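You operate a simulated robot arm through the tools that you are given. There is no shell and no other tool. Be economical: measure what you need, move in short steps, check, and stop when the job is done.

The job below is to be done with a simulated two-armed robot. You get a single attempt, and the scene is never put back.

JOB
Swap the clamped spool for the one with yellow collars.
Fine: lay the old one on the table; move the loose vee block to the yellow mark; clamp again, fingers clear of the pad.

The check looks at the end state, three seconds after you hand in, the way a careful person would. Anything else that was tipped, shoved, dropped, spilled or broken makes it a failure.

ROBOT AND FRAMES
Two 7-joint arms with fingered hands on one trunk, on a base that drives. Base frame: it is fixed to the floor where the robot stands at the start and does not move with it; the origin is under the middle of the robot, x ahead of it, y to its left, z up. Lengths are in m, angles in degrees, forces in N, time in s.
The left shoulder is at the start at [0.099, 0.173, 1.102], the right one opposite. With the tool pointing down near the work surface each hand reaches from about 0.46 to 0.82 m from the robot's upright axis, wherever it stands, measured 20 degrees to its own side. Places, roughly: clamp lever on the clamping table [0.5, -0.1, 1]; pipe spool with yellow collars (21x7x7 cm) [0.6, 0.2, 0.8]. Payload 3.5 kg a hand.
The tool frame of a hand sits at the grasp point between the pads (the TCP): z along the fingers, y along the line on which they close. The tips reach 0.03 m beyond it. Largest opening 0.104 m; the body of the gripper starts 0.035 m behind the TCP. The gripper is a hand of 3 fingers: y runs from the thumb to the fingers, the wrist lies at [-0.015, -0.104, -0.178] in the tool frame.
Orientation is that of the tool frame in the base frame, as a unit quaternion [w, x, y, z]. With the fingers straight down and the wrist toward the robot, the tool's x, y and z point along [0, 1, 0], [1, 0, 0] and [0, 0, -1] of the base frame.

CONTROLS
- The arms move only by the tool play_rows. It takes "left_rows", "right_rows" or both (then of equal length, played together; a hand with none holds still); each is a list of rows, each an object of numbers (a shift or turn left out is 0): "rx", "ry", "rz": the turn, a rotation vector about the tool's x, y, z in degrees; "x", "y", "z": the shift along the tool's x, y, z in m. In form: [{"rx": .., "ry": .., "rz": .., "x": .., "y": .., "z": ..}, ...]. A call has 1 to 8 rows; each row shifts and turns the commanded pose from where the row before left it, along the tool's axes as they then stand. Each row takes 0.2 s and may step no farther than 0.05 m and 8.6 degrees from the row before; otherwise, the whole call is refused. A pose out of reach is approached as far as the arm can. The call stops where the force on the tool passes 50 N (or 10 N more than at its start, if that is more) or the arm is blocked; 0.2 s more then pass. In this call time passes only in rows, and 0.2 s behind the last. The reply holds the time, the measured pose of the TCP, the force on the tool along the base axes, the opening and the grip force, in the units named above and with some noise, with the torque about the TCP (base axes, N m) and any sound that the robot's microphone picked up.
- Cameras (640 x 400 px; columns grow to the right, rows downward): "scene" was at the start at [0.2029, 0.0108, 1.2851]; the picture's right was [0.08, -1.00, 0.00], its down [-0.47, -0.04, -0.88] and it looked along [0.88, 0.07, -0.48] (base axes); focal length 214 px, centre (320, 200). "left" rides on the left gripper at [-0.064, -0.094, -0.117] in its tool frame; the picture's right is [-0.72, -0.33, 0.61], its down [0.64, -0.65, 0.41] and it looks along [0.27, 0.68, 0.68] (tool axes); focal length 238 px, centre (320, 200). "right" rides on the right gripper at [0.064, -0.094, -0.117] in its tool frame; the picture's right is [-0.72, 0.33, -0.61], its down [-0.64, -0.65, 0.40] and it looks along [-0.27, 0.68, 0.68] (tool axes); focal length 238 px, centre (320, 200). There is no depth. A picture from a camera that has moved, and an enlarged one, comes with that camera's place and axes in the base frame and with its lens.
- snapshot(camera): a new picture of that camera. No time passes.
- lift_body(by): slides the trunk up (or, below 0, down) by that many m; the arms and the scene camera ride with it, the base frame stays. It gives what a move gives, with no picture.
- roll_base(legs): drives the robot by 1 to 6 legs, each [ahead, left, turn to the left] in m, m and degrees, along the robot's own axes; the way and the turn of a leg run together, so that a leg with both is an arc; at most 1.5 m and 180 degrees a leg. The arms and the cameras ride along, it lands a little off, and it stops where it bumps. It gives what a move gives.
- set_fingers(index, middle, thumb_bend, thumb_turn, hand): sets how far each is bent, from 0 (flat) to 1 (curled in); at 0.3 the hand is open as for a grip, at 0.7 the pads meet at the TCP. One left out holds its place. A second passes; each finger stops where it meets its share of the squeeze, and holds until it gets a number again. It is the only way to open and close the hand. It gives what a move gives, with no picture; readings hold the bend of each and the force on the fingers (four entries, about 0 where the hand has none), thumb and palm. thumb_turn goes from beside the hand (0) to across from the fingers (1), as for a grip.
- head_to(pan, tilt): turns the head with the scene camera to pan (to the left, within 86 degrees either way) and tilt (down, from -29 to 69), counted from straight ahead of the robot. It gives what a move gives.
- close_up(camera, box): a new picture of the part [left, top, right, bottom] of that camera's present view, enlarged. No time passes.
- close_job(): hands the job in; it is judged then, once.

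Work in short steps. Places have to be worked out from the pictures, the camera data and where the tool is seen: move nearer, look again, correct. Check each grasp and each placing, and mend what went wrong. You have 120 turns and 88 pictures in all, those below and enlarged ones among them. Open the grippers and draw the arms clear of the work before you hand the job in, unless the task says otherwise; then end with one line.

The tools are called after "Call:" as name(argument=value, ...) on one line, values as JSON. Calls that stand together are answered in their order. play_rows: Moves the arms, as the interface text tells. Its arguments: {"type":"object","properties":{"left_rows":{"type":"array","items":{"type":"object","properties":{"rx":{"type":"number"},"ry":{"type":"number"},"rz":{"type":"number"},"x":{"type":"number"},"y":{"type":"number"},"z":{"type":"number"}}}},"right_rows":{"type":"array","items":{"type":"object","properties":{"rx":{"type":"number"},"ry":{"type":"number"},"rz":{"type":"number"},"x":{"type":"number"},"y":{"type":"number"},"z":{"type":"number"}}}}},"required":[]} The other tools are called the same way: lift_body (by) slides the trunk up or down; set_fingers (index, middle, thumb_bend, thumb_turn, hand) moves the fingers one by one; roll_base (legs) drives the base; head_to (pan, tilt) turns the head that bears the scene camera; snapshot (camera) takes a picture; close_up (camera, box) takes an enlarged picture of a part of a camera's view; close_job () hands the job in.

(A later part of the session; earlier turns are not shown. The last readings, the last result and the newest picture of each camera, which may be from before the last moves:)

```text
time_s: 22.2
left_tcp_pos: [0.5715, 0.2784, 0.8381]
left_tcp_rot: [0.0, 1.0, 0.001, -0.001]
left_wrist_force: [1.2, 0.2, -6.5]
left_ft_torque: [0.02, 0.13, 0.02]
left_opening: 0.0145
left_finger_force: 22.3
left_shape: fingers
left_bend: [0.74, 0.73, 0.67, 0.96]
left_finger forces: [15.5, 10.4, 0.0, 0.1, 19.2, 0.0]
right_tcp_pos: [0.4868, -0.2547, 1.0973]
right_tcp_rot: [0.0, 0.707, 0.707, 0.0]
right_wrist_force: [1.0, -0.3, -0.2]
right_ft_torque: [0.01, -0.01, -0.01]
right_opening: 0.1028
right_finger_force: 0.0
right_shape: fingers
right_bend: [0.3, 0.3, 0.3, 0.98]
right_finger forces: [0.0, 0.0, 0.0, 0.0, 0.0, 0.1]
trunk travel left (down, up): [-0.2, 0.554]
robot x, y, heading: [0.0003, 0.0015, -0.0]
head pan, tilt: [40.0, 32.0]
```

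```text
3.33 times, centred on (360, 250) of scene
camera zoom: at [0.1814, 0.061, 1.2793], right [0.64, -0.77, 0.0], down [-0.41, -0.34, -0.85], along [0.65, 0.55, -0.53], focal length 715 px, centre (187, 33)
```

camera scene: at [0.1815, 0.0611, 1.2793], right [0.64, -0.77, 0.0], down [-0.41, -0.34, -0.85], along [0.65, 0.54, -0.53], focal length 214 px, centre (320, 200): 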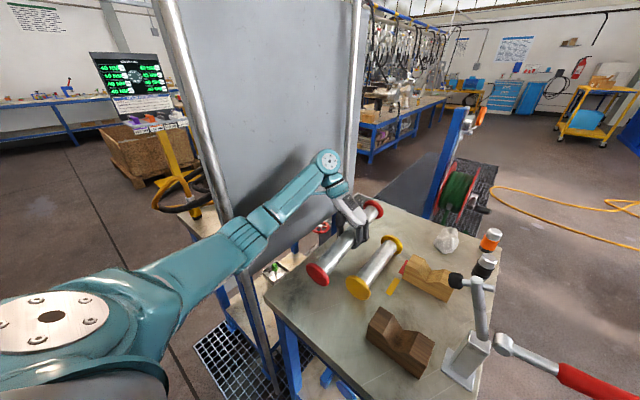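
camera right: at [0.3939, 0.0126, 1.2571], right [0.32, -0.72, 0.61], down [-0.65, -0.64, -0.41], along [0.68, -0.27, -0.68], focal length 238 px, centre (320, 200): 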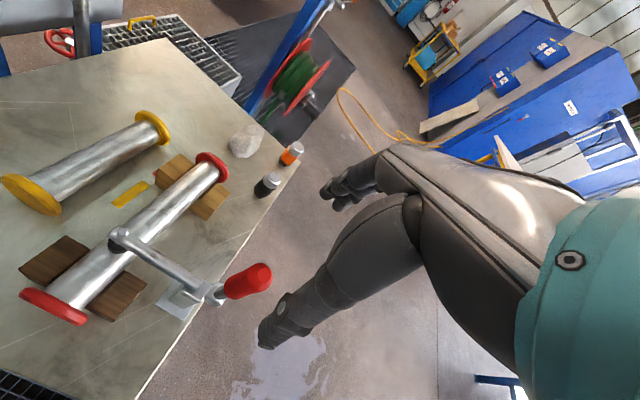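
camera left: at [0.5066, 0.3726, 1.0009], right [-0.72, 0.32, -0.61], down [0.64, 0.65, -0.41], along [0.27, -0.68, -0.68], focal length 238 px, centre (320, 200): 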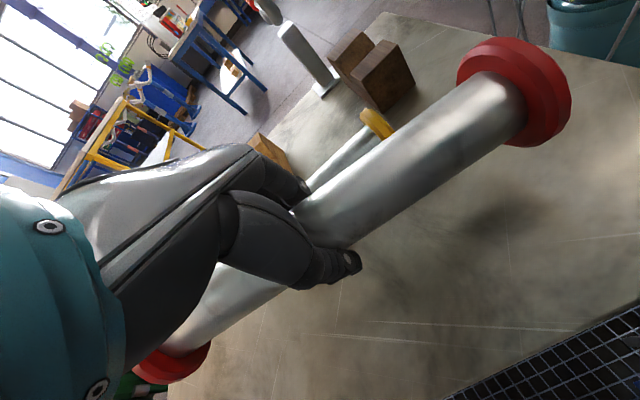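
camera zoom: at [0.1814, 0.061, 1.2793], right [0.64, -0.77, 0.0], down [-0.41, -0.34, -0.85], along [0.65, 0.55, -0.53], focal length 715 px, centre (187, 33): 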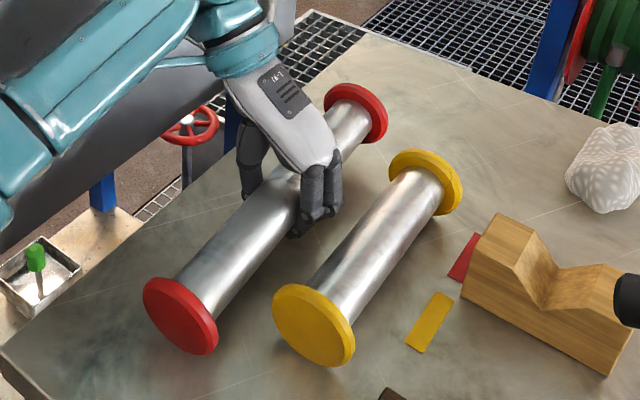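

One collar seems to be about to touch, so I carry on in small steps.

Call:
play_rows(left_rows=[{"z": 0.002}, {"z": 0.002}])

```text
time_s: 22.8
left_tcp_pos: [0.5713, 0.2776, 0.8343]
left_tcp_rot: [0.0, 1.0, 0.001, 0.0]
left_wrist_force: [1.1, 0.8, -5.6]
left_ft_torque: [0.0, 0.16, -0.02]
left_opening: 0.0144
left_finger_force: 22.4
left_shape: fingers
left_bend: [0.74, 0.73, 0.67, 0.96]
left_finger forces: [15.3, 11.4, 0.0, 0.0, 19.2, 0.1]
right_tcp_pos: [0.4874, -0.2566, 1.0985]
right_tcp_rot: [0.0, 0.707, 0.707, -0.001]
right_wrist_force: [-1.0, -0.6, -0.1]
right_ft_torque: [0.01, 0.02, -0.03]
right_opening: 0.103
right_finger_force: 0.1
right_shape: fingers
right_bend: [0.3, 0.3, 0.3, 0.98]
right_finger forces: [0.1, 0.0, 0.0, 0.1, 0.1, 0.0]
trunk travel left (down, up): [-0.2, 0.554]
robot x, y, heading: [0.0023, -0.0034, 0.1]
head pan, tilt: [40.0, 32.0]
```

Call:
play_rows(left_rows=[{"z": 0.002}, {"z": 0.002}])

Call:
close_up(camera="scene", box=[290, 190, 430, 310])

```text
time_s: 23.4
left_tcp_pos: [0.5716, 0.2781, 0.8319]
left_tcp_rot: [0.001, 1.0, 0.001, 0.001]
left_wrist_force: [-1.0, 2.0, 1.8]
left_ft_torque: [0.24, 0.26, -0.08]
left_opening: 0.0143
left_finger_force: 28.0
left_shape: fingers
left_bend: [0.74, 0.73, 0.68, 0.96]
left_finger forces: [15.7, 11.9, 0.0, 0.1, 27.9, 0.0]
right_tcp_pos: [0.4868, -0.2567, 1.0978]
right_tcp_rot: [0.0, 0.707, 0.707, 0.0]
right_wrist_force: [-0.3, 0.1, 0.8]
right_ft_torque: [0.01, -0.04, 0.0]
right_opening: 0.1028
right_finger_force: 0.1
right_shape: fingers
right_bend: [0.3, 0.3, 0.3, 0.98]
right_finger forces: [0.0, 0.0, 0.0, 0.0, 0.1, 0.0]
trunk travel left (down, up): [-0.2, 0.554]
robot x, y, heading: [0.0005, 0.0039, 0.1]
head pan, tilt: [40.0, 32.0]
```

```text
3.33 times, centred on (360, 250) of scene
camera zoom: at [0.1805, 0.0607, 1.2796], right [0.64, -0.77, 0.0], down [-0.41, -0.34, -0.85], along [0.65, 0.55, -0.53], focal length 715 px, centre (187, 33)
```

zoom: 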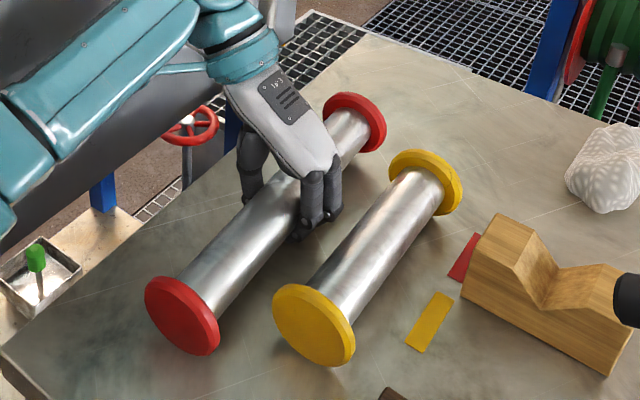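

The table now carries the spool. I open partway and evenly, with the yellow spool close by.

Call:
set_fingers(hand="left", index=0.6, middle=0.6, thumb_bend=0.55)

Call:
set_fingers(hand="left", index=0.43, middle=0.43, thumb_bend=0.38)

Call:
close_up(camera="scene", box=[290, 190, 430, 310])

Call:
snapshot(camera="left")

```text
time_s: 24.4
left_tcp_pos: [0.5715, 0.2762, 0.8329]
left_tcp_rot: [0.001, 1.0, 0.001, 0.001]
left_wrist_force: [2.3, 1.0, 17.4]
left_ft_torque: [-0.35, 0.06, 0.05]
left_opening: 0.033
left_finger_force: 10.1
left_shape: fingers
left_bend: [0.6, 0.61, 0.54, 0.97]
left_finger forces: [15.6, 2.7, 0.0, 0.1, 2.0, 0.1]
right_tcp_pos: [0.4854, -0.2566, 1.0982]
right_tcp_rot: [0.0, 0.707, 0.707, 0.002]
right_wrist_force: [-0.2, 0.1, -0.3]
right_ft_torque: [0.01, 0.05, 0.01]
right_opening: 0.1028
right_finger_force: 0.1
right_shape: fingers
right_bend: [0.3, 0.3, 0.3, 0.98]
right_finger forces: [0.0, 0.1, 0.1, 0.1, 0.1, 0.1]
trunk travel left (down, up): [-0.2, 0.554]
robot x, y, heading: [-0.0034, 0.0016, -0.2]
head pan, tilt: [40.0, 32.0]
```

```text
time_s: 25.4
left_tcp_pos: [0.5705, 0.2778, 0.8317]
left_tcp_rot: [0.0, 1.0, 0.001, 0.001]
left_wrist_force: [0.3, 6.5, 17.2]
left_ft_torque: [-0.38, -0.15, 0.05]
left_opening: 0.0769
left_finger_force: 9.0
left_shape: fingers
left_bend: [0.43, 0.47, 0.38, 0.97]
left_finger forces: [1.8, 15.9, 0.1, 0.0, 0.1, 0.1]
right_tcp_pos: [0.4849, -0.257, 1.0994]
right_tcp_rot: [0.001, 0.707, 0.707, 0.001]
right_wrist_force: [-0.3, -1.1, -0.6]
right_ft_torque: [-0.02, -0.01, 0.01]
right_opening: 0.1028
right_finger_force: 0.0
right_shape: fingers
right_bend: [0.3, 0.3, 0.3, 0.98]
right_finger forces: [0.1, 0.1, 0.0, 0.0, 0.0, 0.0]
trunk travel left (down, up): [-0.2, 0.554]
robot x, y, heading: [-0.001, 0.0031, 0.1]
head pan, tilt: [40.0, 32.0]
```

```text
3.33 times, centred on (360, 250) of scene
camera zoom: at [0.1794, 0.0606, 1.2797], right [0.64, -0.77, 0.0], down [-0.4, -0.34, -0.85], along [0.65, 0.55, -0.53], focal length 715 px, centre (187, 33)
```

zoom: 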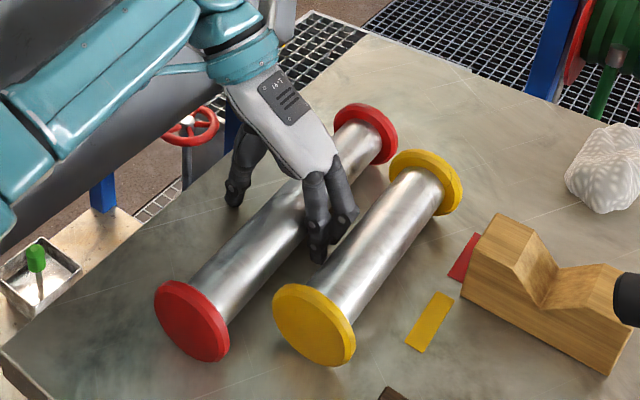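

```text
53 pictures are left
camera left: at [0.5059, 0.3726, 0.9475], right [-0.72, 0.32, -0.61], down [0.64, 0.65, -0.4], along [0.27, -0.68, -0.68], focal length 238 px, centre (320, 200)
```

left: 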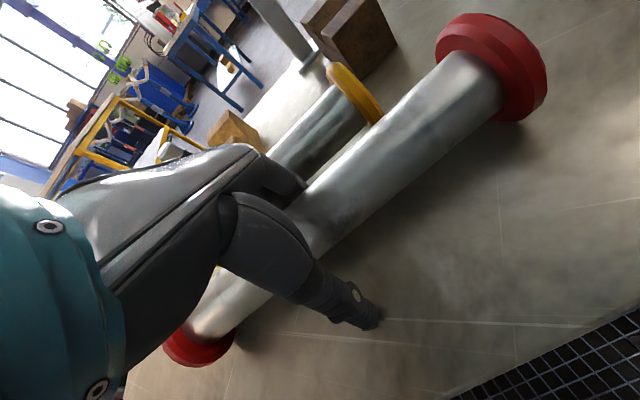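

The red spool rolled slightly toward the fingers and the fingertips press the table. I raise the hand straight up in small steps and watch.

Call:
play_rows(left_rows=[{"z": -0.006}, {"z": -0.006}])

Call:
close_up(camera="scene", box=[290, 190, 430, 310])

```text
time_s: 26.0
left_tcp_pos: [0.571, 0.2766, 0.8417]
left_tcp_rot: [0.0, 1.0, 0.0, -0.002]
left_wrist_force: [-0.6, -0.9, -0.6]
left_ft_torque: [-0.02, 0.03, 0.0]
left_opening: 0.0767
left_finger_force: 0.0
left_shape: fingers
left_bend: [0.43, 0.43, 0.38, 0.97]
left_finger forces: [0.0, 0.0, 0.0, 0.1, 0.0, 0.0]
right_tcp_pos: [0.4869, -0.2555, 1.0975]
right_tcp_rot: [0.0, 0.707, 0.707, 0.0]
right_wrist_force: [0.5, -0.2, -0.2]
right_ft_torque: [0.0, -0.02, -0.03]
right_opening: 0.1029
right_finger_force: 0.0
right_shape: fingers
right_bend: [0.3, 0.3, 0.3, 0.98]
right_finger forces: [0.0, 0.0, 0.0, 0.1, 0.1, 0.0]
trunk travel left (down, up): [-0.2, 0.554]
robot x, y, heading: [0.0011, -0.0016, -0.3]
head pan, tilt: [40.0, 32.0]
```

```text
3.33 times, centred on (360, 250) of scene
camera zoom: at [0.1807, 0.0605, 1.2793], right [0.64, -0.77, 0.0], down [-0.41, -0.34, -0.85], along [0.65, 0.55, -0.53], focal length 715 px, centre (187, 33)
```

zoom: 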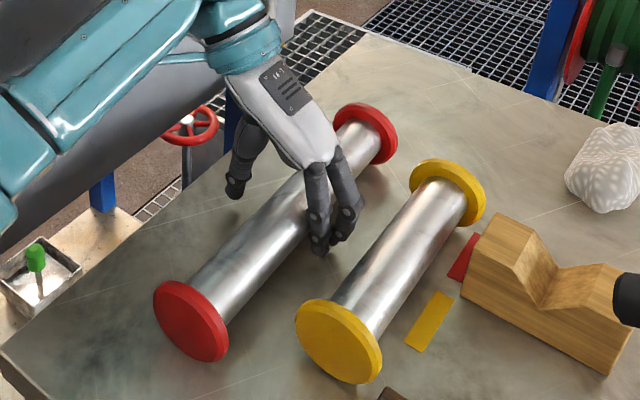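

The hand is free; the yellow spool rolled a little to the right, away from the red one. I lift the hand clear and check that both lie still.

Call:
play_rows(left_rows=[{"z": -0.03}, {"z": -0.04}, {"z": -0.04}, {"z": -0.04}])

Call:
close_up(camera="scene", box=[270, 190, 510, 390])

```text
time_s: 27.0
left_tcp_pos: [0.5711, 0.2786, 0.9935]
left_tcp_rot: [-0.001, 1.0, -0.001, -0.001]
left_wrist_force: [-0.6, -0.5, -0.6]
left_ft_torque: [0.01, 0.01, -0.01]
left_opening: 0.0767
left_finger_force: 0.0
left_shape: fingers
left_bend: [0.43, 0.43, 0.38, 0.97]
left_finger forces: [0.0, 0.1, 0.1, 0.1, 0.0, 0.1]
right_tcp_pos: [0.4853, -0.2568, 1.097]
right_tcp_rot: [0.0, 0.707, 0.707, 0.001]
right_wrist_force: [-0.8, -1.1, 1.5]
right_ft_torque: [0.0, -0.02, -0.01]
right_opening: 0.1029
right_finger_force: 0.1
right_shape: fingers
right_bend: [0.3, 0.3, 0.3, 0.98]
right_finger forces: [0.0, 0.0, 0.1, 0.1, 0.0, 0.0]
trunk travel left (down, up): [-0.2, 0.554]
robot x, y, heading: [0.0002, -0.0013, -0.0]
head pan, tilt: [40.0, 32.0]
```

```text
2.00 times, centred on (390, 290) of scene
camera zoom: at [0.1804, 0.0606, 1.2795], right [0.64, -0.77, 0.0], down [-0.41, -0.34, -0.85], along [0.65, 0.55, -0.53], focal length 429 px, centre (180, 20)
```

zoom: 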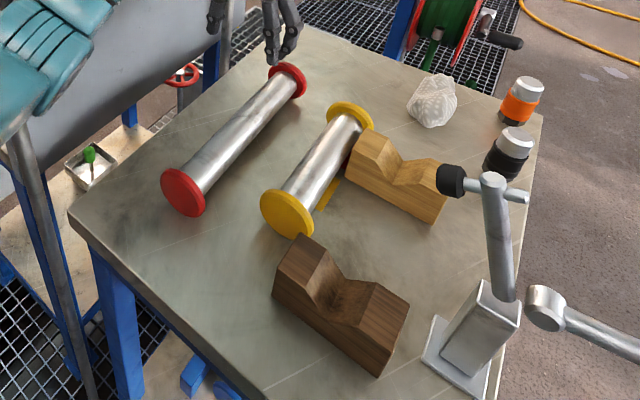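

Both spools lie on the table; the yellow one now lies near y≈0.16, next to the light block. I move the left hand over it and look again with the head turned back.

Call:
play_rows(left_rows=[{"y": 0.04}, {"y": 0.04}, {"y": 0.038}])

Call:
head_to(pan=12, tilt=40)

Call:
close_up(camera="scene", box=[210, 110, 450, 310])

Call:
snapshot(camera="left")

```text
time_s: 27.8
left_tcp_pos: [0.5715, 0.1583, 0.9941]
left_tcp_rot: [0.0, 1.0, 0.0, 0.0]
left_wrist_force: [0.5, -0.8, 0.2]
left_ft_torque: [0.04, 0.03, -0.03]
left_opening: 0.0768
left_finger_force: 0.0
left_shape: fingers
left_bend: [0.43, 0.43, 0.38, 0.97]
left_finger forces: [0.1, 0.0, 0.0, 0.1, 0.1, 0.0]
right_tcp_pos: [0.4865, -0.2565, 1.0978]
right_tcp_rot: [0.0, 0.707, 0.707, 0.0]
right_wrist_force: [-0.1, 0.1, -0.5]
right_ft_torque: [-0.02, 0.01, -0.02]
right_opening: 0.1028
right_finger_force: 0.0
right_shape: fingers
right_bend: [0.3, 0.3, 0.3, 0.98]
right_finger forces: [0.0, 0.0, 0.0, 0.1, 0.0, 0.1]
trunk travel left (down, up): [-0.2, 0.554]
robot x, y, heading: [0.0026, -0.0, 0.1]
head pan, tilt: [40.0, 32.0]
```

```text
time_s: 28.7
left_tcp_pos: [0.5718, 0.1609, 0.9948]
left_tcp_rot: [0.0, 1.0, 0.001, -0.001]
left_wrist_force: [-0.5, -0.1, 0.8]
left_ft_torque: [0.01, 0.02, -0.01]
left_opening: 0.0768
left_finger_force: 0.0
left_shape: fingers
left_bend: [0.43, 0.43, 0.38, 0.97]
left_finger forces: [0.1, 0.0, 0.1, 0.1, 0.1, 0.0]
right_tcp_pos: [0.487, -0.2563, 1.0971]
right_tcp_rot: [0.0, 0.707, 0.707, 0.0]
right_wrist_force: [-0.1, 0.3, -0.5]
right_ft_torque: [-0.01, 0.01, -0.01]
right_opening: 0.1026
right_finger_force: 0.0
right_shape: fingers
right_bend: [0.3, 0.3, 0.3, 0.98]
right_finger forces: [0.1, 0.0, 0.1, 0.0, 0.0, 0.0]
trunk travel left (down, up): [-0.2, 0.554]
robot x, y, heading: [-0.0027, -0.0034, -0.3]
head pan, tilt: [12.0, 40.0]
```

```text
2.00 times, centred on (330, 210) of scene
camera zoom: at [0.1953, 0.0209, 1.2672], right [0.21, -0.98, 0.0], down [-0.63, -0.13, -0.77], along [0.75, 0.16, -0.64], focal length 429 px, centre (300, 180)
```

zoom: 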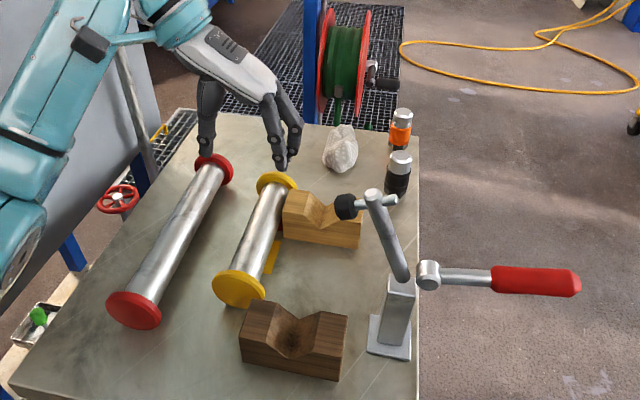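

```text
49 pictures are left
camera left: at [0.5068, 0.2549, 1.1101], right [-0.72, 0.33, -0.61], down [0.64, 0.65, -0.41], along [0.27, -0.68, -0.68], focal length 238 px, centre (320, 200)
```

left: 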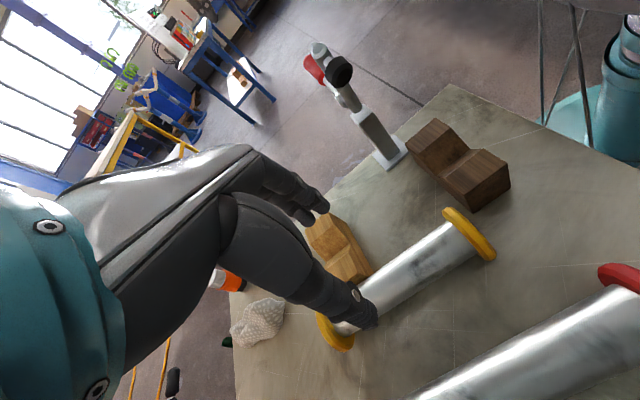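

The yellow spool lies still with its centre at about (0.584, 0.159); the light block's front is at x≈0.612. I lower the left hand around its tube.

Call:
play_rows(left_rows=[{"z": 0.035}, {"z": 0.035}, {"z": 0.03}, {"z": 0.02}])

Call:
close_up(camera="scene", box=[230, 150, 390, 290])

Call:
snapshot(camera="left")

```text
time_s: 29.7
left_tcp_pos: [0.5703, 0.16, 0.8717]
left_tcp_rot: [0.0, 1.0, 0.001, 0.0]
left_wrist_force: [-0.9, -1.1, -0.6]
left_ft_torque: [0.01, -0.01, 0.01]
left_opening: 0.0766
left_finger_force: 0.1
left_shape: fingers
left_bend: [0.43, 0.43, 0.38, 0.97]
left_finger forces: [0.1, 0.1, 0.1, 0.0, 0.0, 0.0]
right_tcp_pos: [0.4877, -0.2559, 1.0979]
right_tcp_rot: [0.0, 0.707, 0.707, 0.0]
right_wrist_force: [0.2, 0.1, 0.4]
right_ft_torque: [-0.03, -0.01, 0.01]
right_opening: 0.1029
right_finger_force: 0.1
right_shape: fingers
right_bend: [0.3, 0.3, 0.3, 0.98]
right_finger forces: [0.0, 0.0, 0.0, 0.1, 0.0, 0.1]
trunk travel left (down, up): [-0.2, 0.554]
robot x, y, heading: [0.0016, 0.002, -0.1]
head pan, tilt: [12.0, 40.0]
```

```text
2.86 times, centred on (310, 220) of scene
camera zoom: at [0.1954, 0.0208, 1.2672], right [0.21, -0.98, 0.0], down [-0.63, -0.13, -0.77], along [0.75, 0.16, -0.64], focal length 613 px, centre (349, 143)
```

zoom: 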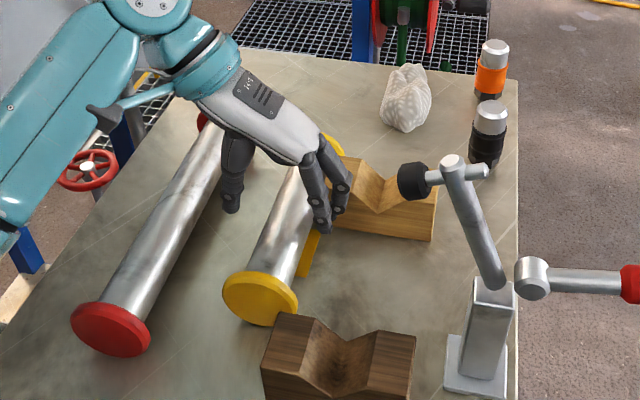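

```text
47 pictures are left
camera left: at [0.5057, 0.2554, 0.9891], right [-0.72, 0.33, -0.61], down [0.64, 0.65, -0.4], along [0.27, -0.68, -0.68], focal length 238 px, centre (320, 200)
```

left: 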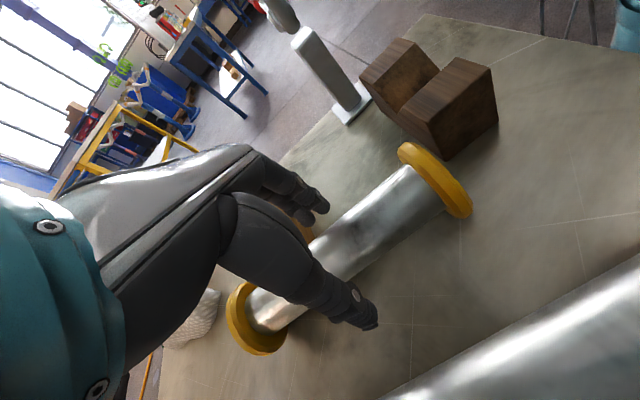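

The far finger passes just in front of the light block. I shift 4 mm back and lower the rest.

Call:
play_rows(left_rows=[{"x": -0.003}, {"z": 0.012}, {"z": 0.012}, {"z": 0.008}])

Call:
close_up(camera="scene", box=[230, 150, 390, 290])

```text
time_s: 30.7
left_tcp_pos: [0.5679, 0.1596, 0.8411]
left_tcp_rot: [0.0, 1.0, 0.001, 0.0]
left_wrist_force: [0.9, -0.1, 0.2]
left_ft_torque: [-0.02, -0.04, 0.0]
left_opening: 0.0767
left_finger_force: 0.0
left_shape: fingers
left_bend: [0.43, 0.43, 0.38, 0.97]
left_finger forces: [0.0, 0.0, 0.1, 0.0, 0.0, 0.1]
right_tcp_pos: [0.487, -0.2563, 1.0977]
right_tcp_rot: [0.0, 0.707, 0.707, 0.0]
right_wrist_force: [-0.3, 0.2, 0.4]
right_ft_torque: [0.0, 0.0, 0.02]
right_opening: 0.1028
right_finger_force: 0.0
right_shape: fingers
right_bend: [0.3, 0.3, 0.3, 0.98]
right_finger forces: [0.0, 0.0, 0.0, 0.1, 0.0, 0.0]
trunk travel left (down, up): [-0.2, 0.554]
robot x, y, heading: [0.0001, 0.0015, 0.2]
head pan, tilt: [12.0, 40.0]
```

```text
2.86 times, centred on (310, 220) of scene
camera zoom: at [0.1954, 0.0208, 1.2672], right [0.21, -0.98, 0.0], down [-0.63, -0.13, -0.77], along [0.75, 0.16, -0.64], focal length 613 px, centre (349, 143)
```

zoom: 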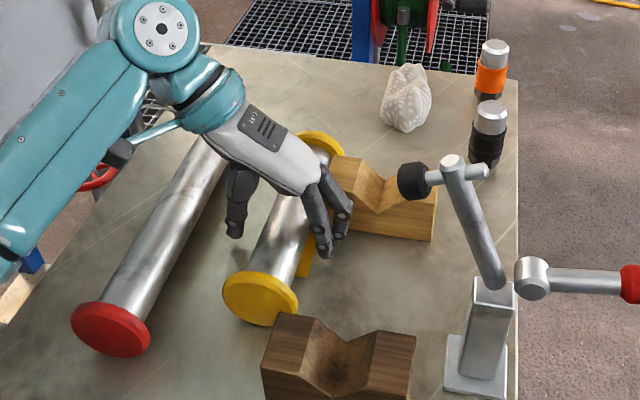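

In place with no contact, so I close on the tube.

Call:
set_fingers(hand="left", index=0.75, middle=0.75, thumb_bend=0.75)

Call:
play_rows(left_rows=[{"z": -0.01}, {"z": -0.02}, {"z": -0.03}])

Call:
close_up(camera="scene", box=[230, 150, 390, 290])

```text
time_s: 31.7
left_tcp_pos: [0.5689, 0.1609, 0.8401]
left_tcp_rot: [-0.001, 1.0, 0.0, 0.0]
left_wrist_force: [0.0, 0.4, -0.3]
left_ft_torque: [-0.06, 0.01, 0.01]
left_opening: 0.0276
left_finger_force: 23.8
left_shape: fingers
left_bend: [0.73, 0.64, 0.58, 0.95]
left_finger forces: [13.6, 11.4, 0.0, 0.0, 23.2, 0.0]
right_tcp_pos: [0.4875, -0.2564, 1.0971]
right_tcp_rot: [-0.001, 0.707, 0.707, 0.0]
right_wrist_force: [1.3, -0.1, -0.8]
right_ft_torque: [0.01, 0.03, -0.05]
right_opening: 0.1026
right_finger_force: 0.1
right_shape: fingers
right_bend: [0.3, 0.3, 0.3, 0.98]
right_finger forces: [0.0, 0.1, 0.1, 0.1, 0.0, 0.0]
trunk travel left (down, up): [-0.2, 0.554]
robot x, y, heading: [0.0015, -0.0003, 0.2]
head pan, tilt: [12.0, 40.0]
```

```text
time_s: 32.5
left_tcp_pos: [0.5677, 0.1604, 0.9019]
left_tcp_rot: [0.0, 1.0, 0.001, 0.001]
left_wrist_force: [-0.1, 0.5, -7.0]
left_ft_torque: [-0.04, 0.08, 0.03]
left_opening: 0.0274
left_finger_force: 24.2
left_shape: fingers
left_bend: [0.73, 0.64, 0.58, 0.95]
left_finger forces: [13.2, 11.7, 0.0, 0.0, 23.1, 0.0]
right_tcp_pos: [0.4862, -0.2559, 1.0977]
right_tcp_rot: [0.0, 0.707, 0.707, 0.0]
right_wrist_force: [0.5, 0.0, 0.1]
right_ft_torque: [-0.04, 0.02, -0.02]
right_opening: 0.1029
right_finger_force: 0.0
right_shape: fingers
right_bend: [0.3, 0.3, 0.3, 0.98]
right_finger forces: [0.1, 0.0, 0.1, 0.1, 0.0, 0.0]
trunk travel left (down, up): [-0.2, 0.554]
robot x, y, heading: [0.001, -0.0003, -0.3]
head pan, tilt: [12.0, 40.0]
```

```text
2.86 times, centred on (310, 220) of scene
camera zoom: at [0.1957, 0.0208, 1.2672], right [0.21, -0.98, 0.0], down [-0.63, -0.13, -0.77], along [0.75, 0.16, -0.64], focal length 613 px, centre (349, 143)
```

zoom: 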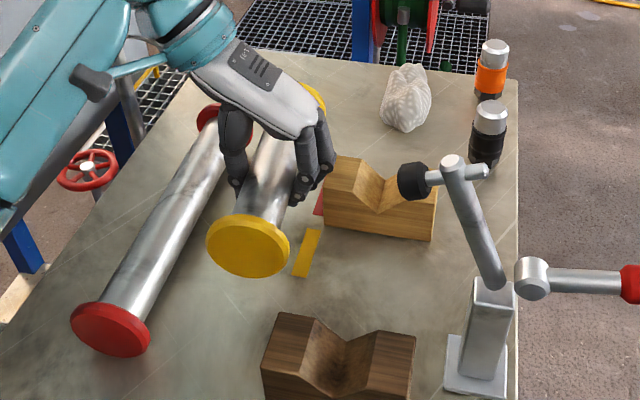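

The yellow spool is gripped (7 N). To shift the block I need a grip along x with the wrist near the robot, and the left hand fits that on the block's left shoulder, away from the clamp pad. So I set the yellow spool down again a bit further left, at y≈0.187.

Call:
play_rows(left_rows=[{"y": -0.014}, {"y": -0.013}, {"z": 0.025}, {"z": 0.02}, {"z": 0.01}, {"z": 0.004}])

```text
time_s: 33.9
left_tcp_pos: [0.5687, 0.1871, 0.8411]
left_tcp_rot: [0.0, 1.0, 0.001, -0.002]
left_wrist_force: [0.0, -0.2, -5.9]
left_ft_torque: [-0.04, 0.07, -0.01]
left_opening: 0.0277
left_finger_force: 23.8
left_shape: fingers
left_bend: [0.73, 0.72, 0.58, 0.95]
left_finger forces: [13.7, 10.9, 0.0, 0.1, 23.0, 0.1]
right_tcp_pos: [0.4867, -0.2554, 1.097]
right_tcp_rot: [0.0, 0.707, 0.707, -0.001]
right_wrist_force: [-0.3, 0.0, -0.1]
right_ft_torque: [-0.02, 0.0, 0.01]
right_opening: 0.1028
right_finger_force: 0.0
right_shape: fingers
right_bend: [0.3, 0.3, 0.3, 0.98]
right_finger forces: [0.0, 0.0, 0.1, 0.0, 0.0, 0.0]
trunk travel left (down, up): [-0.2, 0.554]
robot x, y, heading: [0.0001, -0.0034, 0.0]
head pan, tilt: [12.0, 40.0]
```

Call:
play_rows(left_rows=[{"z": 0.002}, {"z": 0.002}])

```text
time_s: 34.5
left_tcp_pos: [0.5688, 0.1865, 0.839]
left_tcp_rot: [-0.001, 1.0, 0.001, 0.0]
left_wrist_force: [0.0, 0.9, -2.4]
left_ft_torque: [0.02, 0.06, -0.01]
left_opening: 0.0274
left_finger_force: 23.6
left_shape: fingers
left_bend: [0.73, 0.72, 0.58, 0.95]
left_finger forces: [13.1, 10.4, 0.1, 0.1, 24.0, 0.0]
right_tcp_pos: [0.4882, -0.2551, 1.0968]
right_tcp_rot: [-0.001, 0.707, 0.707, 0.0]
right_wrist_force: [-0.7, 0.4, -0.3]
right_ft_torque: [-0.03, 0.01, 0.03]
right_opening: 0.1027
right_finger_force: 0.0
right_shape: fingers
right_bend: [0.3, 0.3, 0.3, 0.98]
right_finger forces: [0.0, 0.0, 0.0, 0.0, 0.1, 0.0]
trunk travel left (down, up): [-0.2, 0.554]
robot x, y, heading: [0.0022, 0.005, 0.0]
head pan, tilt: [12.0, 40.0]
```

The table takes most of the weight. One more millimetre, then I release in two even steps.

Call:
play_rows(left_rows=[{"z": 0.001}])

Call:
set_fingers(hand="left", index=0.66, middle=0.66, thumb_bend=0.51)

Call:
set_fingers(hand="left", index=0.45, middle=0.45, thumb_bend=0.41)

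Call:
close_up(camera="scene", box=[230, 150, 390, 290])

```text
time_s: 34.9
left_tcp_pos: [0.5673, 0.1867, 0.8392]
left_tcp_rot: [0.001, 1.0, 0.001, 0.001]
left_wrist_force: [-1.7, 1.7, 4.0]
left_ft_torque: [0.1, 0.04, -0.02]
left_opening: 0.0277
left_finger_force: 23.5
left_shape: fingers
left_bend: [0.73, 0.72, 0.58, 0.95]
left_finger forces: [11.6, 9.4, 0.1, 0.1, 25.8, 0.0]
right_tcp_pos: [0.4861, -0.2569, 1.0983]
right_tcp_rot: [0.0, 0.707, 0.707, 0.001]
right_wrist_force: [0.0, -0.5, -0.3]
right_ft_torque: [0.04, -0.03, 0.02]
right_opening: 0.1027
right_finger_force: 0.1
right_shape: fingers
right_bend: [0.3, 0.3, 0.3, 0.98]
right_finger forces: [0.1, 0.2, 0.2, 0.1, 0.0, 0.0]
trunk travel left (down, up): [-0.2, 0.554]
robot x, y, heading: [0.0001, -0.001, 0.1]
head pan, tilt: [12.0, 40.0]
```

```text
time_s: 35.9
left_tcp_pos: [0.5669, 0.1854, 0.8367]
left_tcp_rot: [0.0, 1.0, 0.001, 0.0]
left_wrist_force: [-1.0, -0.1, 1.5]
left_ft_torque: [0.01, 0.06, 0.0]
left_opening: 0.0338
left_finger_force: 1.5
left_shape: fingers
left_bend: [0.65, 0.66, 0.5, 0.97]
left_finger forces: [2.0, 0.0, 0.0, 0.0, 1.8, 0.0]
right_tcp_pos: [0.4874, -0.2568, 1.0979]
right_tcp_rot: [0.0, 0.707, 0.707, 0.0]
right_wrist_force: [-0.3, -0.4, 0.3]
right_ft_torque: [0.02, 0.0, -0.02]
right_opening: 0.1028
right_finger_force: 0.0
right_shape: fingers
right_bend: [0.3, 0.3, 0.3, 0.98]
right_finger forces: [0.0, 0.1, 0.0, 0.0, 0.0, 0.1]
trunk travel left (down, up): [-0.2, 0.554]
robot x, y, heading: [0.0027, -0.001, 0.2]
head pan, tilt: [12.0, 40.0]
```

```text
time_s: 36.9
left_tcp_pos: [0.5679, 0.1855, 0.8363]
left_tcp_rot: [0.0, 1.0, 0.001, -0.001]
left_wrist_force: [0.1, -0.1, 0.1]
left_ft_torque: [-0.03, 0.03, -0.01]
left_opening: 0.0699
left_finger_force: 0.1
left_shape: fingers
left_bend: [0.45, 0.45, 0.41, 0.97]
left_finger forces: [0.0, 0.0, 0.0, 0.1, 0.0, 0.0]
right_tcp_pos: [0.4873, -0.2565, 1.0982]
right_tcp_rot: [0.0, 0.707, 0.707, 0.0]
right_wrist_force: [-0.2, -0.4, 0.0]
right_ft_torque: [-0.01, 0.04, -0.01]
right_opening: 0.1029
right_finger_force: 0.0
right_shape: fingers
right_bend: [0.3, 0.3, 0.3, 0.98]
right_finger forces: [0.0, 0.0, 0.1, 0.1, 0.0, 0.0]
trunk travel left (down, up): [-0.2, 0.554]
robot x, y, heading: [0.0005, 0.0004, -0.0]
head pan, tilt: [12.0, 40.0]
```

```text
2.86 times, centred on (310, 220) of scene
camera zoom: at [0.1953, 0.0208, 1.2672], right [0.21, -0.98, 0.0], down [-0.63, -0.13, -0.77], along [0.75, 0.16, -0.64], focal length 613 px, centre (349, 143)
```

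zoom: 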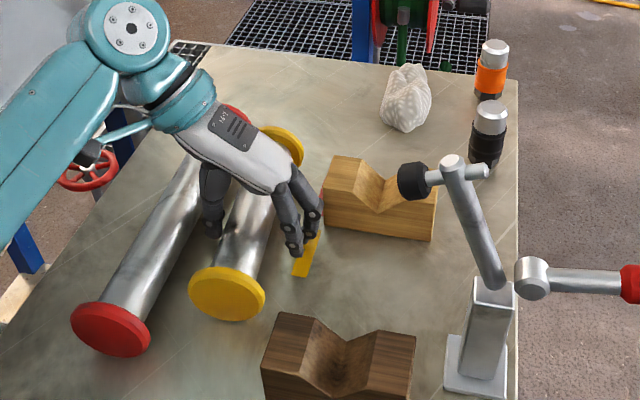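

A clean release with no forces. I raise the hand straight up and turn it back so the wrist is toward the robot.

Call:
play_rows(left_rows=[{"z": -0.03}, {"z": -0.04}, {"z": -0.045}, {"z": -0.045}, {"z": -0.045}, {"rz": -8.5}, {"rz": -8.5}, {"rz": -8.5}])

Call:
play_rows(left_rows=[{"rz": -8.5}, {"rz": -8.5}, {"rz": -8.5}, {"rz": -8.5}, {"rz": -8.5}, {"rz": -8.5}, {"rz": -8.5}, {"rz": -5}])

Call:
close_up(camera="scene", box=[230, 150, 390, 290])

Call:
snapshot(camera="left")

```text
time_s: 38.7
left_tcp_pos: [0.5686, 0.1859, 1.042]
left_tcp_rot: [0.0, 0.975, 0.223, 0.0]
left_wrist_force: [-0.2, 0.8, -0.4]
left_ft_torque: [0.01, -0.01, -0.03]
left_opening: 0.0701
left_finger_force: 0.0
left_shape: fingers
left_bend: [0.45, 0.45, 0.41, 0.97]
left_finger forces: [0.0, 0.0, 0.0, 0.0, 0.0, 0.0]
right_tcp_pos: [0.4867, -0.2565, 1.0976]
right_tcp_rot: [0.0, 0.707, 0.707, 0.0]
right_wrist_force: [0.4, -0.6, -0.2]
right_ft_torque: [0.02, 0.03, 0.0]
right_opening: 0.1029
right_finger_force: 0.0
right_shape: fingers
right_bend: [0.3, 0.3, 0.3, 0.98]
right_finger forces: [0.0, 0.0, 0.0, 0.0, 0.1, 0.0]
trunk travel left (down, up): [-0.2, 0.554]
robot x, y, heading: [-0.0, 0.0046, 0.1]
head pan, tilt: [12.0, 40.0]
```

```text
time_s: 40.5
left_tcp_pos: [0.5665, 0.1865, 1.0409]
left_tcp_rot: [0.001, 0.706, 0.708, 0.0]
left_wrist_force: [0.3, 0.3, -0.4]
left_ft_torque: [-0.02, -0.02, 0.0]
left_opening: 0.0701
left_finger_force: 0.1
left_shape: fingers
left_bend: [0.45, 0.45, 0.41, 0.97]
left_finger forces: [0.0, 0.0, 0.0, 0.0, 0.0, 0.0]
right_tcp_pos: [0.4876, -0.2564, 1.0973]
right_tcp_rot: [0.0, 0.708, 0.707, 0.0]
right_wrist_force: [-0.7, -0.5, 0.4]
right_ft_torque: [-0.01, 0.0, 0.01]
right_opening: 0.103
right_finger_force: 0.1
right_shape: fingers
right_bend: [0.3, 0.3, 0.3, 0.98]
right_finger forces: [0.0, 0.1, 0.1, 0.0, 0.1, 0.0]
trunk travel left (down, up): [-0.2, 0.554]
robot x, y, heading: [0.0025, -0.001, 0.1]
head pan, tilt: [12.0, 40.0]
```

```text
2.86 times, centred on (310, 220) of scene
camera zoom: at [0.1952, 0.0208, 1.2673], right [0.21, -0.98, 0.0], down [-0.63, -0.13, -0.77], along [0.75, 0.16, -0.64], focal length 613 px, centre (349, 143)
```

zoom: 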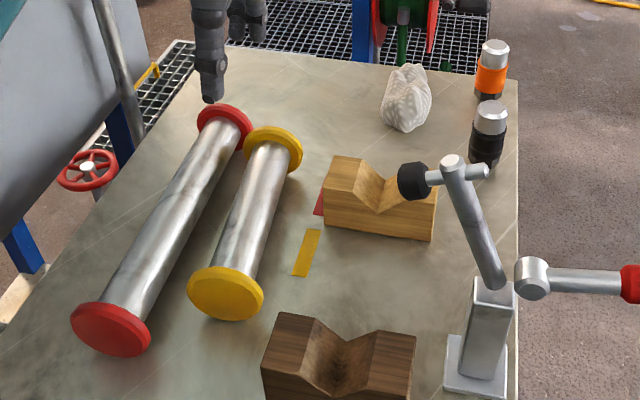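

```text
42 pictures are left
camera left: at [0.4732, 0.1234, 1.158], right [-0.32, -0.72, -0.61], down [-0.66, 0.64, -0.4], along [0.68, 0.27, -0.68], focal length 238 px, centre (320, 200)
```

left: 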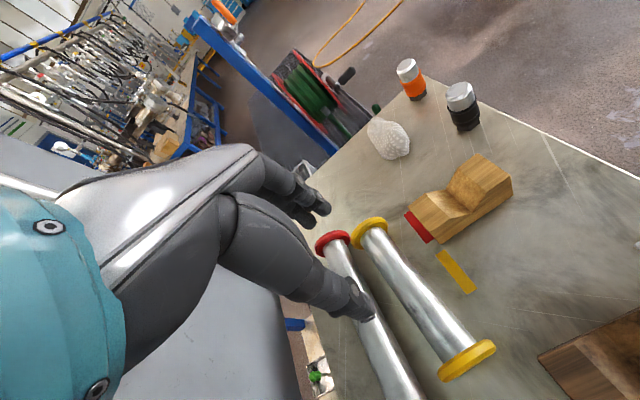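

Good view: the yellow spool is still and the block stands at the red mark. I enlarge it to fix the offset of the block from its mark.

Call:
close_up(camera="left", box=[380, 140, 540, 310])

```text
2.35 times, centred on (460, 225) of left
camera zoom: at [0.4732, 0.1234, 1.158], right [-0.32, -0.72, -0.61], down [-0.66, 0.64, -0.4], along [0.68, 0.27, -0.68], focal length 561 px, centre (-9, 141)
```

zoom: 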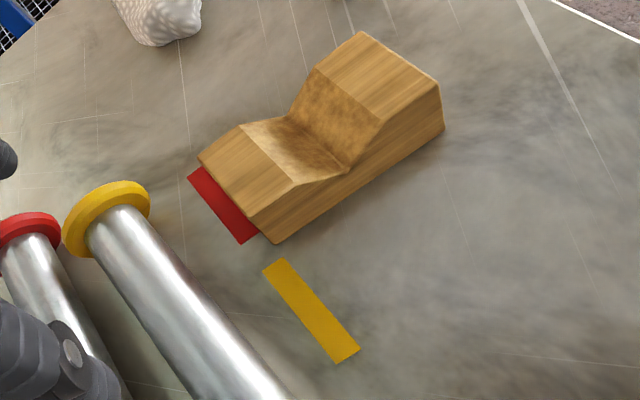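

The block occupies x≈0.608–0.654 (y 0.022–0.131, top ≈0.85), and the yellow mark is centred at x≈0.568. I open the hand and bring it over the block's left shoulder.

Call:
set_fingers(hand="left", index=0.32, middle=0.32, thumb_bend=0.32)

Call:
play_rows(left_rows=[{"x": -0.04, "y": 0.02}, {"x": -0.041, "y": 0.02}, {"y": 0.023}, {"z": 0.04}, {"z": 0.04}])

Call:
close_up(camera="scene", box=[230, 110, 430, 290])

Call:
snapshot(camera="left")

```text
time_s: 41.5
left_tcp_pos: [0.5677, 0.1873, 1.0435]
left_tcp_rot: [-0.001, 0.707, 0.708, 0.0]
left_wrist_force: [-0.4, 0.1, 0.8]
left_ft_torque: [-0.01, -0.03, -0.01]
left_opening: 0.0977
left_finger_force: 0.0
left_shape: fingers
left_bend: [0.32, 0.32, 0.32, 0.97]
left_finger forces: [0.0, 0.0, 0.0, 0.0, 0.0, 0.0]
right_tcp_pos: [0.4878, -0.2571, 1.0975]
right_tcp_rot: [0.0, 0.707, 0.707, 0.0]
right_wrist_force: [-0.3, -0.2, 0.0]
right_ft_torque: [-0.01, 0.03, 0.03]
right_opening: 0.1032
right_finger_force: 0.1
right_shape: fingers
right_bend: [0.3, 0.3, 0.3, 0.98]
right_finger forces: [0.1, 0.1, 0.0, 0.0, 0.0, 0.0]
trunk travel left (down, up): [-0.2, 0.554]
robot x, y, heading: [-0.0003, 0.0002, -0.1]
head pan, tilt: [12.0, 40.0]
```

```text
time_s: 42.7
left_tcp_pos: [0.6294, 0.1074, 0.9624]
left_tcp_rot: [0.0, 0.707, 0.708, 0.0]
left_wrist_force: [0.5, 0.8, 0.3]
left_ft_torque: [0.0, 0.01, -0.02]
left_opening: 0.0978
left_finger_force: 0.0
left_shape: fingers
left_bend: [0.32, 0.32, 0.32, 0.97]
left_finger forces: [0.1, 0.0, 0.0, 0.1, 0.0, 0.1]
right_tcp_pos: [0.4871, -0.2557, 1.0981]
right_tcp_rot: [0.0, 0.707, 0.707, 0.0]
right_wrist_force: [-0.3, 0.1, -0.7]
right_ft_torque: [-0.04, -0.03, 0.04]
right_opening: 0.1026
right_finger_force: 0.0
right_shape: fingers
right_bend: [0.3, 0.3, 0.3, 0.98]
right_finger forces: [0.0, 0.0, 0.0, 0.0, 0.0, 0.1]
trunk travel left (down, up): [-0.2, 0.554]
robot x, y, heading: [-0.0006, 0.0009, 0.1]
head pan, tilt: [12.0, 40.0]
```

```text
2.22 times, centred on (330, 200) of scene
camera zoom: at [0.1955, 0.0209, 1.2672], right [0.21, -0.98, 0.0], down [-0.63, -0.13, -0.77], along [0.75, 0.16, -0.64], focal length 477 px, centre (298, 200)
```

zoom: 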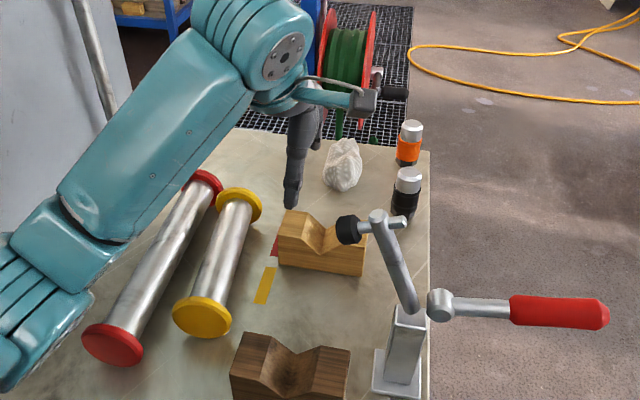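

```text
39 pictures are left
camera left: at [0.5354, 0.043, 1.078], right [-0.33, -0.72, -0.61], down [-0.65, 0.64, -0.4], along [0.68, 0.27, -0.68], focal length 238 px, centre (320, 200)
```

left: 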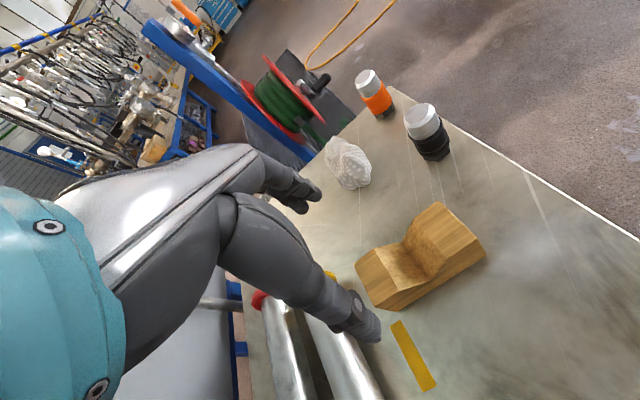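

The hand's camera would meet the clamp pad at the block's final place. So I lean the hand 25 degrees to the left (about x, which leaves the pinch across the block flat) and lower it partway.

Call:
play_rows(left_rows=[{"ry": -8.4}, {"ry": -8.4}, {"ry": -8.2}, {"x": 0.0127, "z": 0.0272}, {"x": 0.0127, "z": 0.0272}, {"x": 0.0085, "z": 0.0181}])

Call:
close_up(camera="scene", box=[230, 110, 430, 290])

Call:
snapshot(camera="left")

```text
time_s: 44.1
left_tcp_pos: [0.631, 0.1057, 0.8822]
left_tcp_rot: [0.154, 0.69, 0.691, -0.152]
left_wrist_force: [-0.1, 0.7, 0.5]
left_ft_torque: [-0.02, 0.01, -0.01]
left_opening: 0.0979
left_finger_force: 0.0
left_shape: fingers
left_bend: [0.32, 0.32, 0.32, 0.97]
left_finger forces: [0.0, 0.0, 0.0, 0.0, 0.0, 0.0]
right_tcp_pos: [0.4879, -0.2563, 1.097]
right_tcp_rot: [0.0, 0.707, 0.707, 0.0]
right_wrist_force: [0.1, -0.2, -0.2]
right_ft_torque: [0.03, -0.02, -0.02]
right_opening: 0.1028
right_finger_force: 0.1
right_shape: fingers
right_bend: [0.3, 0.3, 0.3, 0.98]
right_finger forces: [0.0, 0.0, 0.1, 0.0, 0.1, 0.0]
trunk travel left (down, up): [-0.2, 0.554]
robot x, y, heading: [-0.0029, -0.0009, -0.4]
head pan, tilt: [12.0, 40.0]
```

```text
2.22 times, centred on (330, 200) of scene
camera zoom: at [0.1954, 0.0208, 1.2672], right [0.21, -0.98, 0.0], down [-0.63, -0.13, -0.77], along [0.75, 0.16, -0.64], focal length 477 px, centre (298, 200)
```

zoom: 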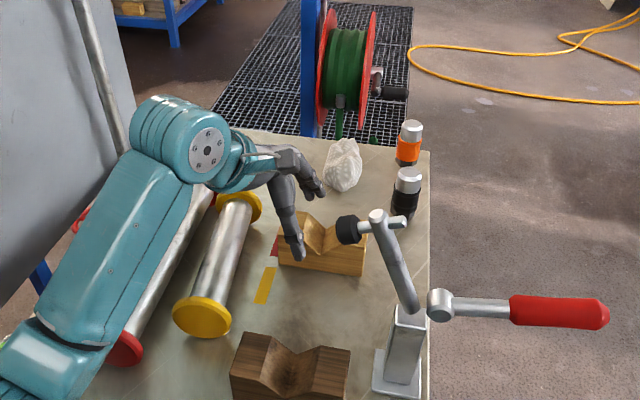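

```text
37 pictures are left
camera left: at [0.5362, 0.0977, 1.0132], right [-0.33, -0.91, -0.25], down [-0.65, 0.41, -0.64], along [0.68, -0.04, -0.73], focal length 238 px, centre (320, 200)
```

left: 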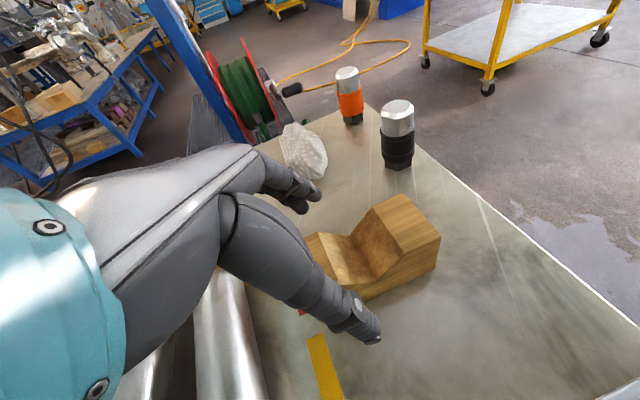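

The hand leans as planned and straddles the block. I lower the last 3.5 cm.

Call:
play_rows(left_rows=[{"x": 0.0076, "z": 0.0163}, {"x": 0.0072, "z": 0.0155}])

Call:
close_up(camera="scene", box=[180, 110, 400, 310])

Call:
snapshot(camera="left")

```text
time_s: 44.7
left_tcp_pos: [0.6318, 0.1071, 0.8464]
left_tcp_rot: [0.153, 0.69, 0.69, -0.153]
left_wrist_force: [-0.7, -0.7, 0.5]
left_ft_torque: [0.01, 0.0, -0.02]
left_opening: 0.0978
left_finger_force: 0.0
left_shape: fingers
left_bend: [0.32, 0.32, 0.32, 0.97]
left_finger forces: [0.0, 0.1, 0.0, 0.1, 0.1, 0.0]
right_tcp_pos: [0.4878, -0.2554, 1.0978]
right_tcp_rot: [0.0, 0.707, 0.707, 0.0]
right_wrist_force: [0.6, -0.1, 0.6]
right_ft_torque: [0.01, -0.01, 0.02]
right_opening: 0.1028
right_finger_force: 0.1
right_shape: fingers
right_bend: [0.3, 0.3, 0.3, 0.98]
right_finger forces: [0.1, 0.0, 0.0, 0.1, 0.0, 0.0]
trunk travel left (down, up): [-0.2, 0.554]
robot x, y, heading: [0.0002, 0.0004, 0.0]
head pan, tilt: [12.0, 40.0]
```

```text
2.00 times, centred on (290, 210) of scene
camera zoom: at [0.1954, 0.0208, 1.2672], right [0.21, -0.98, 0.0], down [-0.63, -0.13, -0.77], along [0.75, 0.16, -0.64], focal length 429 px, centre (380, 180)
```

zoom: 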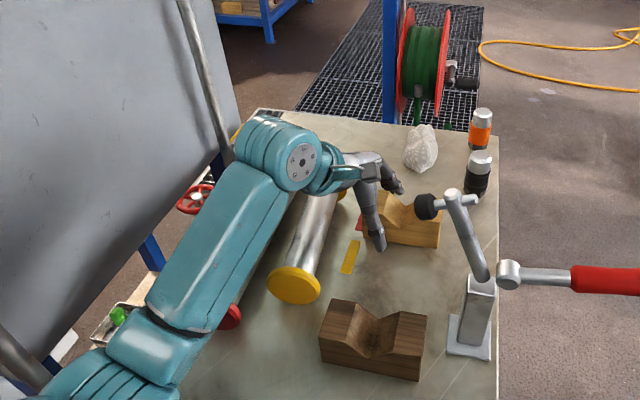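

```text
35 pictures are left
camera left: at [0.5364, 0.0986, 0.979], right [-0.33, -0.91, -0.25], down [-0.65, 0.41, -0.64], along [0.68, -0.04, -0.73], focal length 238 px, centre (320, 200)
```

left: 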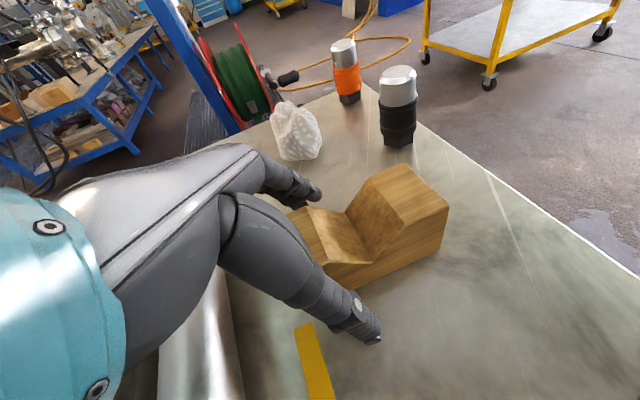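

Block between thumb and fingers, no contact yet. I close on it.

Call:
set_fingers(hand="left", index=0.6, middle=0.6, thumb_bend=0.6)

Call:
snapshot(camera="left")

```text
time_s: 45.7
left_tcp_pos: [0.6311, 0.1056, 0.847]
left_tcp_rot: [0.153, 0.69, 0.691, -0.153]
left_wrist_force: [1.8, 0.1, 0.7]
left_ft_torque: [0.03, -0.08, 0.05]
left_opening: 0.0458
left_finger_force: 9.5
left_shape: fingers
left_bend: [0.53, 0.55, 0.53, 0.97]
left_finger forces: [5.0, 5.0, 0.0, 0.0, 9.4, 0.1]
right_tcp_pos: [0.487, -0.2563, 1.0974]
right_tcp_rot: [0.0, 0.707, 0.707, 0.001]
right_wrist_force: [0.1, 0.7, -0.4]
right_ft_torque: [0.0, -0.02, 0.02]
right_opening: 0.1029
right_finger_force: 0.0
right_shape: fingers
right_bend: [0.3, 0.3, 0.3, 0.98]
right_finger forces: [0.1, 0.0, 0.0, 0.0, 0.0, 0.1]
trunk travel left (down, up): [-0.2, 0.554]
robot x, y, heading: [-0.0022, 0.0001, 0.1]
head pan, tilt: [12.0, 40.0]
```

```text
34 pictures are left
camera left: at [0.5365, 0.0985, 0.9793], right [-0.33, -0.91, -0.25], down [-0.65, 0.41, -0.64], along [0.68, -0.04, -0.73], focal length 238 px, centre (320, 200)
```

left: 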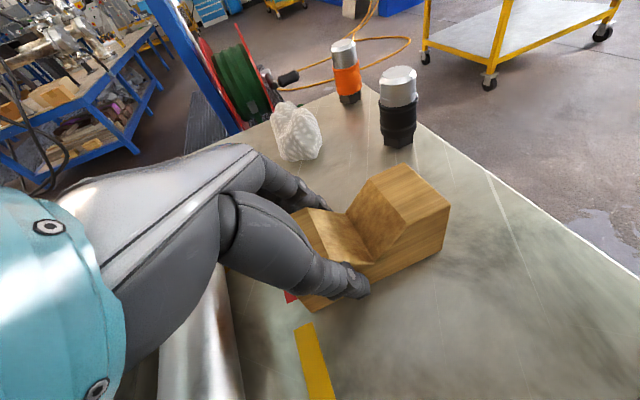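

Gripped (thickness 0.046 m, centre x≈0.631). I slide the block 6.3 cm toward the robot to the yellow mark.

Call:
play_rows(left_rows=[{"y": -0.012}, {"y": -0.012}, {"y": -0.013}])

Call:
close_up(camera="scene", box=[230, 130, 400, 290])

```text
time_s: 46.5
left_tcp_pos: [0.5939, 0.1075, 0.8471]
left_tcp_rot: [0.153, 0.689, 0.692, -0.152]
left_wrist_force: [0.8, 0.0, 1.3]
left_ft_torque: [-0.02, -0.07, 0.0]
left_opening: 0.0459
left_finger_force: 9.6
left_shape: fingers
left_bend: [0.53, 0.55, 0.53, 0.97]
left_finger forces: [4.9, 5.1, 0.1, 0.0, 9.5, 0.0]
right_tcp_pos: [0.4871, -0.2555, 1.0977]
right_tcp_rot: [0.001, 0.708, 0.707, -0.001]
right_wrist_force: [-0.8, -0.1, -0.6]
right_ft_torque: [0.03, -0.02, 0.01]
right_opening: 0.1028
right_finger_force: 0.0
right_shape: fingers
right_bend: [0.3, 0.3, 0.3, 0.98]
right_finger forces: [0.0, 0.0, 0.0, 0.1, 0.0, 0.0]
trunk travel left (down, up): [-0.2, 0.554]
robot x, y, heading: [-0.0021, 0.0015, -0.1]
head pan, tilt: [12.0, 40.0]
```

```text
2.50 times, centred on (315, 210) of scene
camera zoom: at [0.1952, 0.0208, 1.2673], right [0.21, -0.98, 0.0], down [-0.63, -0.13, -0.77], along [0.75, 0.16, -0.64], focal length 536 px, centre (332, 175)
```

zoom: 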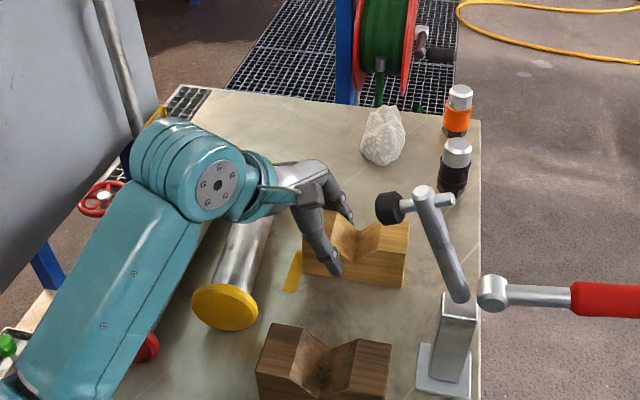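

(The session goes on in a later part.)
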